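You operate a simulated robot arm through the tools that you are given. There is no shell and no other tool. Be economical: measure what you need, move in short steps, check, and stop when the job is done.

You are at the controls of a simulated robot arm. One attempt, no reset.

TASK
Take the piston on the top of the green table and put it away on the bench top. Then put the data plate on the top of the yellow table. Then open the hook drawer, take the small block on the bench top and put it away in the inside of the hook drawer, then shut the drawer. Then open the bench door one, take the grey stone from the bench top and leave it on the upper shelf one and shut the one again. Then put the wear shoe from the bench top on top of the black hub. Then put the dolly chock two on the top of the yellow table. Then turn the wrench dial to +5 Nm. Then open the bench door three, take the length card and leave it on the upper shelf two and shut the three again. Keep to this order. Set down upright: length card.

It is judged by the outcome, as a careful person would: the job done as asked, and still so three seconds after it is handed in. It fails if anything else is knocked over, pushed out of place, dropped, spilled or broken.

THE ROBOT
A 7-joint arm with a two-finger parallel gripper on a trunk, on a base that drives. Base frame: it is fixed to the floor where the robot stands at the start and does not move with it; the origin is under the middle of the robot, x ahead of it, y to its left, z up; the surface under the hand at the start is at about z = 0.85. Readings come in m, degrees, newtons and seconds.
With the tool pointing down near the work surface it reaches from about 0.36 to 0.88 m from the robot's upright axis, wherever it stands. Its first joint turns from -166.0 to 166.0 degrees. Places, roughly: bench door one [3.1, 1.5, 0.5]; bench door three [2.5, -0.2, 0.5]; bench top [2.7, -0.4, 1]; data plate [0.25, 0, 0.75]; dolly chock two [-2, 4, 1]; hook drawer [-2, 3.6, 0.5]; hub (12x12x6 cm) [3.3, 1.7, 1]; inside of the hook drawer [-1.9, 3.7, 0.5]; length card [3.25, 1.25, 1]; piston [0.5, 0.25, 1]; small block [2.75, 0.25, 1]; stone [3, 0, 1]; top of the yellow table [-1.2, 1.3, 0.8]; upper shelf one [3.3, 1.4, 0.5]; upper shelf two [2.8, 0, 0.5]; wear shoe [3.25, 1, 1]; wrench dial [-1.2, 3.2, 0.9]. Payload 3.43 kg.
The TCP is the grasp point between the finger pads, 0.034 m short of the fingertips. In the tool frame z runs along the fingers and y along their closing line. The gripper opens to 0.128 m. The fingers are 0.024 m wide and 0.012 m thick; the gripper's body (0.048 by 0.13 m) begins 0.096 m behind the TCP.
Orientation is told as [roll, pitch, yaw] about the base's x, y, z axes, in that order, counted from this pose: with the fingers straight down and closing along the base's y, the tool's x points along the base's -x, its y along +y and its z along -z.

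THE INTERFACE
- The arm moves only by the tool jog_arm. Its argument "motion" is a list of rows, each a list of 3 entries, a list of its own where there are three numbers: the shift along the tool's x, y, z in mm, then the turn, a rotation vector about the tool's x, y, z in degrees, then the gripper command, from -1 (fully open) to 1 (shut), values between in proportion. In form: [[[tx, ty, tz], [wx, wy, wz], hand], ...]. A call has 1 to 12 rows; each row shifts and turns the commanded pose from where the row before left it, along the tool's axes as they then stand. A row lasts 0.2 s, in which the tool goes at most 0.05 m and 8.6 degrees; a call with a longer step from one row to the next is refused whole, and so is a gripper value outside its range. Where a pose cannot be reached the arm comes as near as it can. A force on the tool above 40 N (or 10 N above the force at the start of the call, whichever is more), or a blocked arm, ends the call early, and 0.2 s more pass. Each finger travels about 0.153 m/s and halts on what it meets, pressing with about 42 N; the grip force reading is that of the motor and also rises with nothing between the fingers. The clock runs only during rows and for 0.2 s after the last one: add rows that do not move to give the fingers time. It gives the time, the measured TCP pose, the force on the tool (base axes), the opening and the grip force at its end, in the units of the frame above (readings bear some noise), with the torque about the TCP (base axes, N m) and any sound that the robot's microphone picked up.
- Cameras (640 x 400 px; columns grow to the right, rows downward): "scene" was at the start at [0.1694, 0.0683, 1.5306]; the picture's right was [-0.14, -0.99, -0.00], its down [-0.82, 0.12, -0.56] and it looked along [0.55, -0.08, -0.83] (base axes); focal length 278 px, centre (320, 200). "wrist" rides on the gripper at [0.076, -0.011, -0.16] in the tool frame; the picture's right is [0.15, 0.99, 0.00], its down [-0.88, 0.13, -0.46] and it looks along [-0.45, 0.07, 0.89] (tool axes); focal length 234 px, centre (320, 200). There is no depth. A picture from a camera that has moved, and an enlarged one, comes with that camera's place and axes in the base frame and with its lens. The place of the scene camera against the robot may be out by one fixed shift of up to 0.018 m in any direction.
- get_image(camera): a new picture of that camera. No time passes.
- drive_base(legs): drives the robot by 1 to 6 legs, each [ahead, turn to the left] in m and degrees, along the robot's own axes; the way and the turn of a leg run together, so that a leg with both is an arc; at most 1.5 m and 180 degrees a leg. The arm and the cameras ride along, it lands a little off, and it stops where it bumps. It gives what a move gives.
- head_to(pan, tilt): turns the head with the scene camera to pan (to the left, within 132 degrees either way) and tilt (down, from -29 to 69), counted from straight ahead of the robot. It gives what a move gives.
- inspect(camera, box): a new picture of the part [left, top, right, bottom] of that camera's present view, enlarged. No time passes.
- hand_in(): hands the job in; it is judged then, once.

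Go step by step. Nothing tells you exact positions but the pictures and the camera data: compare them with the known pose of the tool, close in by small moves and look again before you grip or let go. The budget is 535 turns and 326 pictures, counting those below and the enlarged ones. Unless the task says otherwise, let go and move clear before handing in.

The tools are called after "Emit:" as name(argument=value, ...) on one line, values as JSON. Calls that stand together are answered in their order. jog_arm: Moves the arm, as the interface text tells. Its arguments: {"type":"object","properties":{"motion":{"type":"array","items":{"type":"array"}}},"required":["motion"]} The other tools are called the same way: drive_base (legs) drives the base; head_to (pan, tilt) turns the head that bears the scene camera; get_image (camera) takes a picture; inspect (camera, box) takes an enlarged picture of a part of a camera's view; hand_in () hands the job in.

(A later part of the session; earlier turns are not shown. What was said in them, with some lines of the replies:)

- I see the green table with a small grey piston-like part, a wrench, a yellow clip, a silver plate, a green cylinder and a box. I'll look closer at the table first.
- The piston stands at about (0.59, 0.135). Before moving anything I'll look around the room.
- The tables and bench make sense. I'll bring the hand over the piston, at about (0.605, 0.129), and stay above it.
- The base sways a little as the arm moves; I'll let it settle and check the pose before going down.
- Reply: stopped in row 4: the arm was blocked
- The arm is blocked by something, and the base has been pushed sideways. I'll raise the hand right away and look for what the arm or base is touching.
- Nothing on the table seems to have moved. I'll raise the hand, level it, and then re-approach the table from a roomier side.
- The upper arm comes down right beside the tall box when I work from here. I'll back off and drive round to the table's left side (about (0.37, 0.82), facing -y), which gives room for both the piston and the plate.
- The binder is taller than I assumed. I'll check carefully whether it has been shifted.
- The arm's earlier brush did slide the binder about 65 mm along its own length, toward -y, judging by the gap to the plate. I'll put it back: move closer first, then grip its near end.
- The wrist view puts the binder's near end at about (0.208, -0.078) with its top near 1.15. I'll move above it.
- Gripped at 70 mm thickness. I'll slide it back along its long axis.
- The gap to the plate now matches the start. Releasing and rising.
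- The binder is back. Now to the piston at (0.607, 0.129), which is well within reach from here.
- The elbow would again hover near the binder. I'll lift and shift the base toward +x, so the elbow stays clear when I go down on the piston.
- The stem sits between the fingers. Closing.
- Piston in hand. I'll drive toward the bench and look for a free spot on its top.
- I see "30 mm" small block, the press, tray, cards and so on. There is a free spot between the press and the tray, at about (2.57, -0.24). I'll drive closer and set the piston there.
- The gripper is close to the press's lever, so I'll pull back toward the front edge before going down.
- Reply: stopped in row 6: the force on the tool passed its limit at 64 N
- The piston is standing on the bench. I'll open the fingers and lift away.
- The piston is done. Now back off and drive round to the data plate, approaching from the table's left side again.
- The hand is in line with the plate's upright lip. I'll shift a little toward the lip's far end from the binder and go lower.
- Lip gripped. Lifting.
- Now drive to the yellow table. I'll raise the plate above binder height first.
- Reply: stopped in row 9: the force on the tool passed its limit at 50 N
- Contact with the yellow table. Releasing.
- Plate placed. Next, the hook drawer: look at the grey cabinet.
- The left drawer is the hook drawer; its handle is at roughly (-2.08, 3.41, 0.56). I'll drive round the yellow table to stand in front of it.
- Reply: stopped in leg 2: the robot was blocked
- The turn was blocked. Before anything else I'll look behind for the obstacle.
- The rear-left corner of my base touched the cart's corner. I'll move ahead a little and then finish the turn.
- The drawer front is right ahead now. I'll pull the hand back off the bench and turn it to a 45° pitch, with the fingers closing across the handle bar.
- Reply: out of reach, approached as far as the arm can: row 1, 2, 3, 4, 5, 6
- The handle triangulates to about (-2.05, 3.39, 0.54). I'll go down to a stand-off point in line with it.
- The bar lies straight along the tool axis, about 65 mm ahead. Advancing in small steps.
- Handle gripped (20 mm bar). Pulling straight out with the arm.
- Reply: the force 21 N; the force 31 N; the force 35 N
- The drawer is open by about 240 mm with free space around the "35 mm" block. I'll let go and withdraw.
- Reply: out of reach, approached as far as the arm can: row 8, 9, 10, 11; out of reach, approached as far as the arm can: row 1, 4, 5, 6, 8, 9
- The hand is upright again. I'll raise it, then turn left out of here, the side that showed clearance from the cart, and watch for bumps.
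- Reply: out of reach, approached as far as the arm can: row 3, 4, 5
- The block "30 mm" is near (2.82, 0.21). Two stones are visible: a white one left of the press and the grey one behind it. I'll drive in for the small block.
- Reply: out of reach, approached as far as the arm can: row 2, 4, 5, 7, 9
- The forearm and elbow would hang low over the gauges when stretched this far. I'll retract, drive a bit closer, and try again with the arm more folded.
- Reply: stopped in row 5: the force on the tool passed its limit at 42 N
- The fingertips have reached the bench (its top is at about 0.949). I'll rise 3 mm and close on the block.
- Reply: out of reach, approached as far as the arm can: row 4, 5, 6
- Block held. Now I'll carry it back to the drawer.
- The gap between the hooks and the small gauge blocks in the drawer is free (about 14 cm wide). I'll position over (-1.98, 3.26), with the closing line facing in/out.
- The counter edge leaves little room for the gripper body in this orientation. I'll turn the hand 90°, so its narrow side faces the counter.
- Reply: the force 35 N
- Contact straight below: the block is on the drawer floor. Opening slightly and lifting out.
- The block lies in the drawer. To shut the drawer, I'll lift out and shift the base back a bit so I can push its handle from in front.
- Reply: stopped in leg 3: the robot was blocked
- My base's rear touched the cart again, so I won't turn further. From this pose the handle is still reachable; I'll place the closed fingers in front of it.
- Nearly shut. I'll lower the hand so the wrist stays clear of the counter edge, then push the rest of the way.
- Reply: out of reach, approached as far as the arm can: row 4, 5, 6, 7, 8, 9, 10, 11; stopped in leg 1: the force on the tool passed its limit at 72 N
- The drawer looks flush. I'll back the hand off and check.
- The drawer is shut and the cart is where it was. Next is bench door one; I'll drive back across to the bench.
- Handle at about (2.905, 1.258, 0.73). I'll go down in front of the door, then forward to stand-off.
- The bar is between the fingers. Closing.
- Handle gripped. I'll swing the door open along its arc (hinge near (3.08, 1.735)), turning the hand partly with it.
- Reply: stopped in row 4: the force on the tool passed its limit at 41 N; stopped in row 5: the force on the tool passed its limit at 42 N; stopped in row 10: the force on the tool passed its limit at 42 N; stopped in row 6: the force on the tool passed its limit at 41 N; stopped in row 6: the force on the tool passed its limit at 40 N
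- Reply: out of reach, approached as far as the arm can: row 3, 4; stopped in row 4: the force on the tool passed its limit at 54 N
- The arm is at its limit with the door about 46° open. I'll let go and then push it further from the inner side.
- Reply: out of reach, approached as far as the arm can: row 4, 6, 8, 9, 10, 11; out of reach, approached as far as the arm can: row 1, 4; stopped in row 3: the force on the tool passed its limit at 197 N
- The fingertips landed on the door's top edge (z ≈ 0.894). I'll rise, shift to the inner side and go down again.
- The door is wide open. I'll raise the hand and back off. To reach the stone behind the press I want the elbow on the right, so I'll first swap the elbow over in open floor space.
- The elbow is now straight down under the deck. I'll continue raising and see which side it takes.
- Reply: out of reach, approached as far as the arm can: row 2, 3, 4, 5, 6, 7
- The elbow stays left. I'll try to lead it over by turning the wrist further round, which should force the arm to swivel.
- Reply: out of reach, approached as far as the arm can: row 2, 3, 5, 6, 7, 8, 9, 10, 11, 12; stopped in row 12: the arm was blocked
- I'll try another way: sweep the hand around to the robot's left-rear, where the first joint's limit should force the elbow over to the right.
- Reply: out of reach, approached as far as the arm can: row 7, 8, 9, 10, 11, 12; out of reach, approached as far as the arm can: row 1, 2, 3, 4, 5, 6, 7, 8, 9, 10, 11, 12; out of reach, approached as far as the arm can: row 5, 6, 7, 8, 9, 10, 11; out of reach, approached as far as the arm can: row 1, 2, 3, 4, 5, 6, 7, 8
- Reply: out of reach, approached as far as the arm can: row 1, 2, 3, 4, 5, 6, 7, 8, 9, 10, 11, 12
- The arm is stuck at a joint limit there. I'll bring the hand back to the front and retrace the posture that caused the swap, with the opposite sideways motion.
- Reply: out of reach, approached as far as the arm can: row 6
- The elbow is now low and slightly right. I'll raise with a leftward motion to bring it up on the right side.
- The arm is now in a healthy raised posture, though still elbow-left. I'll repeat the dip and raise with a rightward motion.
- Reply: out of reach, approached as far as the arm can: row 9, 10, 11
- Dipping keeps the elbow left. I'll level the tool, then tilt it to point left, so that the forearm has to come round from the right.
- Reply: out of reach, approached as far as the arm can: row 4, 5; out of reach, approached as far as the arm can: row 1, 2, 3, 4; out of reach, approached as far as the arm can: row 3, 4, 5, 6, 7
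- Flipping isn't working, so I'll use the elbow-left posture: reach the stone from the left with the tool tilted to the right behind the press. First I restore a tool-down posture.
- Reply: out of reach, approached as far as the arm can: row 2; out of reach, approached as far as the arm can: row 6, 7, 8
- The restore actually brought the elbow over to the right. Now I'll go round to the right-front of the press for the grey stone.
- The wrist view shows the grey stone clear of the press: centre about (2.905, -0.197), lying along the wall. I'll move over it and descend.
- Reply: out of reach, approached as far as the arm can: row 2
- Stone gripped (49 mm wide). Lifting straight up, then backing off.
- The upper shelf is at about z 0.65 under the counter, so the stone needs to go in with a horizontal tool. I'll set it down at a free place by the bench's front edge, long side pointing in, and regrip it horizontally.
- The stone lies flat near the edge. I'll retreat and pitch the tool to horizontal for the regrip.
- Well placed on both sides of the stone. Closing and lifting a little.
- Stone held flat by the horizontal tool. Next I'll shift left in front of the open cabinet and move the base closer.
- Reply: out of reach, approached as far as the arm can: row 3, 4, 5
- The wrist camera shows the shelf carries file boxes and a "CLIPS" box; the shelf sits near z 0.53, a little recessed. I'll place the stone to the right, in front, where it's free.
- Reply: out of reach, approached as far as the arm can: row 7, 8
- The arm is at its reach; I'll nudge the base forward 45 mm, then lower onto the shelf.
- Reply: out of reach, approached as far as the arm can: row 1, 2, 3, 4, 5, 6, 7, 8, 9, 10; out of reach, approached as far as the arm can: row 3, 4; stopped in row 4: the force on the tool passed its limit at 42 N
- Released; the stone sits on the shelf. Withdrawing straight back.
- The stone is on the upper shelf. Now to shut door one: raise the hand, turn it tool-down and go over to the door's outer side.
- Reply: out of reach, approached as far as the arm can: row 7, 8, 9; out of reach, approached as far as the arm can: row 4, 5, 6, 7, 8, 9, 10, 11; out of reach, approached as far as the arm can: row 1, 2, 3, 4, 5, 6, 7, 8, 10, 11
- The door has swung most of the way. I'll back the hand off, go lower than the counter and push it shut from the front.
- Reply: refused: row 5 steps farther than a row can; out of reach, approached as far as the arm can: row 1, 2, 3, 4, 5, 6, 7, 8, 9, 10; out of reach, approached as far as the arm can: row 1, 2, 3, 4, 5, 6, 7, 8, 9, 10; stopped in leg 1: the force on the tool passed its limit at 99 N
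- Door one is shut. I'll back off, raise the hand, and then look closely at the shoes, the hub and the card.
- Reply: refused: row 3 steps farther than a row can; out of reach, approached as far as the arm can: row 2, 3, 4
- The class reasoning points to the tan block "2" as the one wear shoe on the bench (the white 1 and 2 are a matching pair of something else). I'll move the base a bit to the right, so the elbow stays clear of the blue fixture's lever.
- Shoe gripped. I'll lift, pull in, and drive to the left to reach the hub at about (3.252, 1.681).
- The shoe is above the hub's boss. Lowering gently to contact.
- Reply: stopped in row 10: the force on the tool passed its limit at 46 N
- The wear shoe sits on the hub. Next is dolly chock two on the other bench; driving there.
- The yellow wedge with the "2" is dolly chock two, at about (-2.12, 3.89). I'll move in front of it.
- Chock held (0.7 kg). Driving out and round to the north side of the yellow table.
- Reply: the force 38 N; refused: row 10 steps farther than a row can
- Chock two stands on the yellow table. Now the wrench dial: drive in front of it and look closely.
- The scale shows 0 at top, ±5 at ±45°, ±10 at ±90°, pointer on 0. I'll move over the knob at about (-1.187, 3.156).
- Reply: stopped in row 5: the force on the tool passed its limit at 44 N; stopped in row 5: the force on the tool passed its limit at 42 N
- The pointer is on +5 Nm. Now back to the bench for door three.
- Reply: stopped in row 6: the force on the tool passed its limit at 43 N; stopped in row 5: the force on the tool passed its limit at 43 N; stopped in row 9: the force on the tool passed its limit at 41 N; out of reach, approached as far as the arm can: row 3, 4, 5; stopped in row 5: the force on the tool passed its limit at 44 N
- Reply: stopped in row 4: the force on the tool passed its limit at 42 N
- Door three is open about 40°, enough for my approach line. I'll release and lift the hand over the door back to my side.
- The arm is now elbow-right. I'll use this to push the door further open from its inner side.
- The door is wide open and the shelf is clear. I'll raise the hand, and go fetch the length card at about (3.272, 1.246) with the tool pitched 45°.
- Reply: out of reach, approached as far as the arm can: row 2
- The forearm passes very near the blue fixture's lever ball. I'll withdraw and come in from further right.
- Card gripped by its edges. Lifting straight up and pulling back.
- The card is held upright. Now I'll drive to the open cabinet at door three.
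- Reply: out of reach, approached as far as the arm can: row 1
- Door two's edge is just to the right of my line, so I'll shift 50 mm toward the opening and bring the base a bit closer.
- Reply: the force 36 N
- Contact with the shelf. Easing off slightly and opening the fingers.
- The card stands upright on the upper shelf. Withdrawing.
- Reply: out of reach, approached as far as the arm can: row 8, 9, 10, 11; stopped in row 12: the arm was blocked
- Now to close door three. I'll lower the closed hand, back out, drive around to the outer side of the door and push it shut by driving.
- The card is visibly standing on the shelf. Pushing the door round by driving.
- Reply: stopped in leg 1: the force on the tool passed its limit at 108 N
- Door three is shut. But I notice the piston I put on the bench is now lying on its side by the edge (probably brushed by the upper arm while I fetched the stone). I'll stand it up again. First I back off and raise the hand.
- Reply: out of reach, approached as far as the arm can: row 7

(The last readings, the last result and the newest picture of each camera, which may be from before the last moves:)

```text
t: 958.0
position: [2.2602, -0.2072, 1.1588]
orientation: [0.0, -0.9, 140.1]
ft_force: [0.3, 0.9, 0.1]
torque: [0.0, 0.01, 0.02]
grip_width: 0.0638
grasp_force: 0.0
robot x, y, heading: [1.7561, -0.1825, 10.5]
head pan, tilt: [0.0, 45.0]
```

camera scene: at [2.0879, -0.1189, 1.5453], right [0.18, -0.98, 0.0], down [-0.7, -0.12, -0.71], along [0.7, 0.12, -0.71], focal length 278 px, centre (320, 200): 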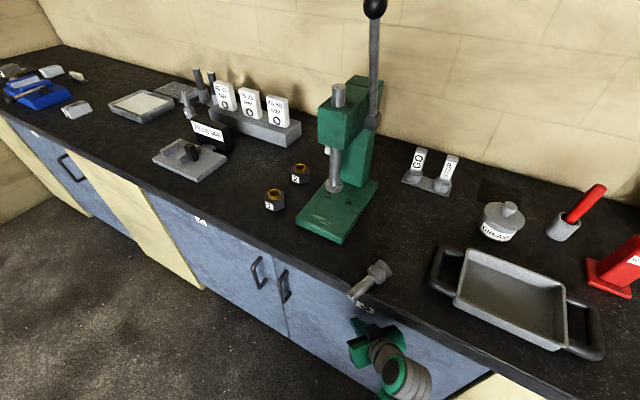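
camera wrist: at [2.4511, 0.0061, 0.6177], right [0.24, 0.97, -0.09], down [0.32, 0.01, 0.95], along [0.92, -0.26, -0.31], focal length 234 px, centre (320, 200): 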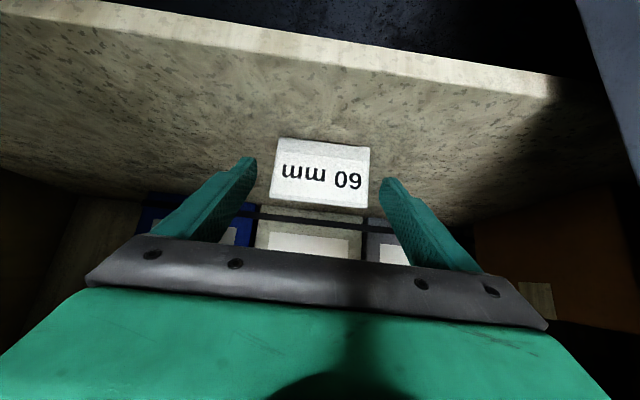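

Emit:
jog_arm(motion=[[[21.3, -34.9, 0], [0, 0, 0], 0], [[21.3, -34.9, 0], [0, 0, 0], 0], [[21.3, -34.9, 0], [0, 0, 0], 0], [[21.3, -34.9, 0], [0, 0, 0], 0], [[0, 0, 40], [0, 0, 0], 0], [[0, 0, 20], [0, 0, 0], 0], [[0, 0, 0], [0, 0, 0], 0]])

Emit:
get_image(camera="wrist")

```text
t: 959.6
position: [2.4147, -0.156, 1.0977]
orientation: [-0.1, -0.8, 139.9]
ft_force: [-0.4, -0.1, -0.4]
torque: [-0.01, -0.04, 0.0]
grip_width: 0.0638
grasp_force: 0.1
robot x, y, heading: [1.7564, -0.1846, 10.1]
head pan, tilt: [0.0, 45.0]
```

```text
5 pictures are left
camera wrist: at [2.4817, -0.1964, 1.2566], right [-0.52, -0.85, 0.0], down [-0.75, 0.46, 0.47], along [-0.4, 0.25, -0.88], focal length 234 px, centre (320, 200)
```

wrist: 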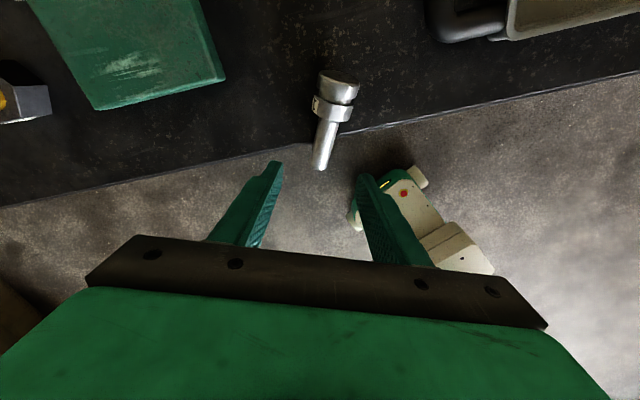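

The stem overhangs the bench edge. I'll grip the stem here.

Emit:
jog_arm(motion=[[[0, 3, 40], [0, 0, 0], 0], [[0, 0, 40], [0, 0, 0], 0], [[0, 0, 20], [0, 0, 0], 0], [[0, 0, 8], [0, 0, 0], 0], [[0, 0, 0], [0, 0, 0], 0.2], [[0, 0, 0], [0, 0, 0], 0.5], [[0, 0, 0], [0, 0, 0], 0.8], [[0, 0, 0], [0, 0, 0], 1], [[0, 0, 0], [0, 0, 0], 1]])

```text
t: 961.6
position: [2.4111, -0.1552, 0.9903]
orientation: [-0.1, -0.9, 140.0]
ft_force: [0.4, 1.0, -0.7]
torque: [0.05, -0.01, 0.05]
grip_width: 0.0236
grasp_force: 42.2
robot x, y, heading: [1.7557, -0.1846, 10.1]
head pan, tilt: [0.0, 45.0]
```

Emit:
jog_arm(motion=[[[0, 0, -20], [0, 0, 0], 1], [[0, 0, -40], [0, 0, 0], 1], [[0, 0, -45], [0, 0, 0], 1], [[0, 0, -45], [0, 0, 0], 1], [[0, 0, 0], [0, 0, 8], 1], [[0, 0, 0], [0, 0, 8], 1], [[0, 0, 0], [0, 0, 8], 1], [[0, 0, 0], [0, 0, 8], 1], [[0, 0, 0], [0, 0, 8], 1], [[0, 0, 0], [0, 0, 8], 1], [[0, 0, 0], [0, 0, 8], 1], [[0, 0, 0], [0, 0, 8], 1]])

Emit:
jog_arm(motion=[[[0, 0, 0], [0, 0, 8], 1], [[0, 0, 0], [0, 0, 8], 1], [[0, 0, 0], [0, 0, 8], 1], [[0, 0, 0], [0, 0, 8], 1], [[0, 0, 0], [0, 0, 8], 1], [[0, 0, 0], [0, 0, 8], 1], [[0, 0, 0], [0, 0, 8], 1], [[0, 0, 0], [0, 0, 8], 1], [[0, 0, 0], [0, 0, 8], 1], [[0, 0, 0], [0, 0, 8], 1], [[0, 0, 0], [0, 0, 8], 1], [[0, 0, 0], [0, 0, 8], 1]])

Emit:
jog_arm(motion=[[[0, 0, 0], [0, -7.5, 0], 1], [[0, 0, 0], [0, -7.5, 0], 1], [[0, 0, 0], [0, -7.5, 0], 1], [[0, 0, 0], [0, -7.5, 0], 1], [[0, 0, 0], [0, -7.5, 0], 1], [[0, 0, 0], [0, -7.5, 0], 1], [[0, 0, 0], [0, -7.5, 0], 1], [[0, 0, 0], [0, -7.5, 0], 1], [[0, 0, 0], [0, -7.5, 0], 1], [[0, 0, 0], [0, -7.5, 0], 1], [[0, 0, 0], [0, -7.5, 0], 1], [[0, 0, 0], [0, -6, 0], 1]])

Emit:
get_image(camera="scene")

```text
t: 964.2
position: [2.4129, -0.1582, 1.139]
orientation: [0.7, -0.5, 75.8]
ft_force: [1.0, -0.7, -4.0]
torque: [0.16, -0.03, 0.01]
grip_width: 0.0235
grasp_force: 42.0
robot x, y, heading: [1.7595, -0.1776, 10.2]
head pan, tilt: [0.0, 45.0]
```

```text
t: 966.8
position: [2.4129, -0.1571, 1.1398]
orientation: [0.4, 0.9, -20.1]
ft_force: [0.3, 0.6, -4.3]
torque: [-0.01, -0.15, 0.02]
grip_width: 0.0237
grasp_force: 42.2
robot x, y, heading: [1.7613, -0.1833, 10.3]
head pan, tilt: [0.0, 45.0]
```

```text
t: 969.4
position: [2.4127, -0.1575, 1.1389]
orientation: [9.3, -87.6, -29.2]
ft_force: [-0.1, -0.2, -3.9]
torque: [0.03, 0.05, 0.01]
grip_width: 0.0233
grasp_force: 42.0
robot x, y, heading: [1.7564, -0.1818, 10.2]
head pan, tilt: [0.0, 45.0]
```

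```text
4 pictures are left
camera scene: at [1.9328, -0.1468, 1.5453], right [0.18, -0.98, 0.0], down [-0.7, -0.12, -0.71], along [0.7, 0.13, -0.71], focal length 278 px, centre (320, 200)
```

scene: 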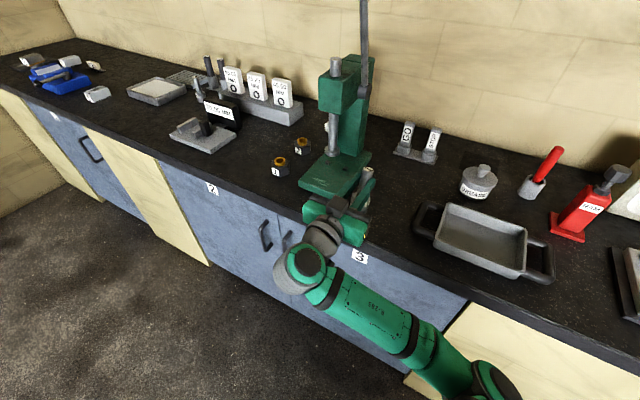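

The piston is upright in the hand, base down. I'll level it, move it to the free spot and lower it.

Emit:
jog_arm(motion=[[[0, -15, 30], [0, -2, -4], 1], [[0, -15, 32], [0, 0, 0], 1], [[0, -15, 33], [0, 0, 0], 1], [[0, 0, 0], [0, 0, 0], 1], [[30, 0, 0], [0, 0, 0], 1], [[30, 0, 0], [0, 0, 0], 1], [[15, 0, 0], [0, 0, 0], 1], [[0, 0, 0], [0, 0, 0], 1]])

Emit:
inspect(camera="scene", box=[280, 140, 480, 290])

```text
t: 971.2
position: [2.4856, -0.2367, 1.0643]
orientation: [-85.7, -86.4, 65.8]
ft_force: [0.2, 0.5, -4.2]
torque: [-0.01, 0.05, -0.02]
grip_width: 0.0235
grasp_force: 42.5
robot x, y, heading: [1.7563, -0.1805, 10.3]
head pan, tilt: [0.0, 45.0]
```

```text
2.67 times, centred on (380, 215) of scene
camera zoom: at [1.9328, -0.1467, 1.5453], right [0.18, -0.98, 0.0], down [-0.7, -0.12, -0.71], along [0.7, 0.13, -0.71], focal length 741 px, centre (160, 160)
```

zoom: 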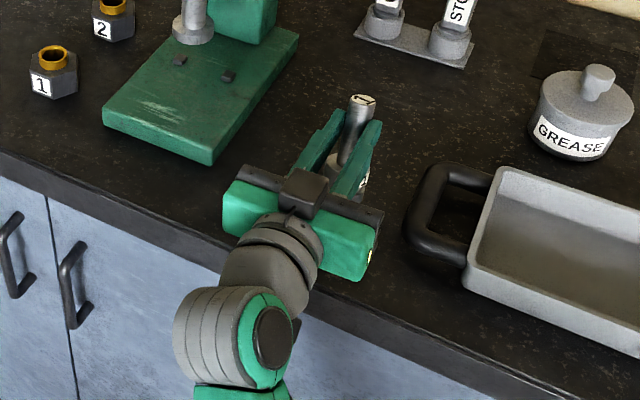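

Emit:
jog_arm(motion=[[[15, 0, 0], [0, 0, 0], 1], [[7, 0, 0], [0, 0, 0], 1], [[4, 0, 0], [0, 0, 0], 1], [[3, 0, 0], [0, 0, 0], 1], [[3, 0, 0], [0, 0, 0], 1], [[3, 0, 0], [0, 0, 0], 1], [[3, 0, 0], [0, 0, 0], 1], [[3, 0, 0], [0, 0, 0], 1], [[3, 0, 0], [0, 0, 0], 1]])

```text
t: 973.2
position: [2.4814, -0.2388, 1.0238]
orientation: [-92.3, -86.5, 72.5]
ft_force: [-1.4, 3.0, 35.0]
torque: [-0.13, -0.86, 0.07]
grip_width: 0.0233
grasp_force: 42.1
robot x, y, heading: [1.7576, -0.1825, 10.3]
head pan, tilt: [0.0, 45.0]
```

Emit:
jog_arm(motion=[[[-2.5, 0, 0], [0, 0, 0], 1], [[0, 0, 0], [0, 0, 0], 0.6], [[0, 0, 0], [0, 0, 0], 0.4], [[0, 0, 0], [0, 0, 0], 0.2], [[0, 0, -20], [0, 0, 0], 0.2], [[0, 0, -30], [0, 0, 0], 0.2], [[0, 0, -30], [0, 0, 0], 0.2], [[0, 0, -30], [0, 0, 0], 0.2], [[0, 0, 0], [0, 0, 0], 0.2]])

Emit:
drive_base(legs=[[-0.35, 0]])

Emit:
inspect(camera="scene", box=[200, 60, 480, 300])

```text
t: 975.2
position: [2.3808, -0.2027, 1.025]
orientation: [-86.0, -86.4, 66.1]
ft_force: [0.2, 0.5, 1.1]
torque: [-0.02, 0.0, -0.01]
grip_width: 0.0513
grasp_force: 0.0
robot x, y, heading: [1.7597, -0.1844, 10.1]
head pan, tilt: [0.0, 45.0]
```

```text
t: 977.4
position: [2.0373, -0.2642, 1.0252]
orientation: [-85.9, -86.4, 65.9]
ft_force: [0.4, 0.6, -0.3]
torque: [0.01, 0.01, 0.0]
grip_width: 0.051
grasp_force: 0.1
robot x, y, heading: [1.4156, -0.2458, 10.0]
head pan, tilt: [0.0, 45.0]
```

```text
1.67 times, centred on (340, 180) of scene
camera zoom: at [1.5888, -0.2085, 1.5453], right [0.18, -0.98, 0.0], down [-0.7, -0.12, -0.71], along [0.7, 0.12, -0.71], focal length 463 px, centre (287, 233)
```

zoom: 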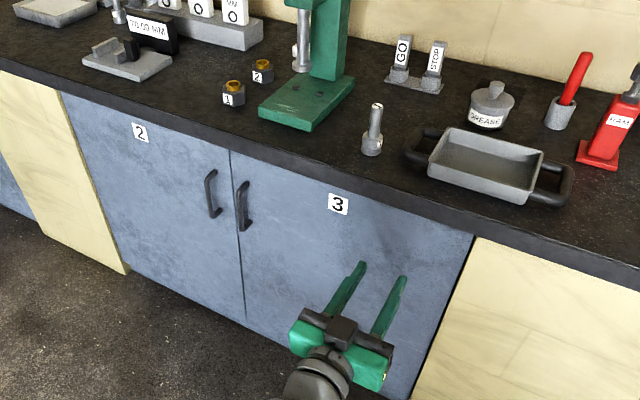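

The piston stands upright again, doors two and three are shut, and the hand is clear of everything. All the steps are done, so I'm handing in.

Emit:
hand_in()

```text
The job is handed in.
```

I did every step in the order you asked and handed the job in, but three things did not go cleanly, and I don't know how it was judged.

- **Binder:** my arm slid the green binder about 65 mm along the green table early on. I slid it back, and its gap to the data plate then matched the first picture.
- **Piston:** it was knocked over on the bench top, most likely by my upper arm while I fetched the stone. I stood it up again at the end, so that fix came after all the other steps.
- **Base bumps:** my base touched the corner of the cart near the hook drawer twice. The cart looked unmoved afterwards.

Two objects I had to pick by reading the scene:

- **Grey stone:** there were two stones on the bench, one grey and one nearly white. I took the grey one, although the rough position given for the stone matched the white one better.
- **Wear shoe:** I took the bronze-lined block marked "2", which fits its listed position.
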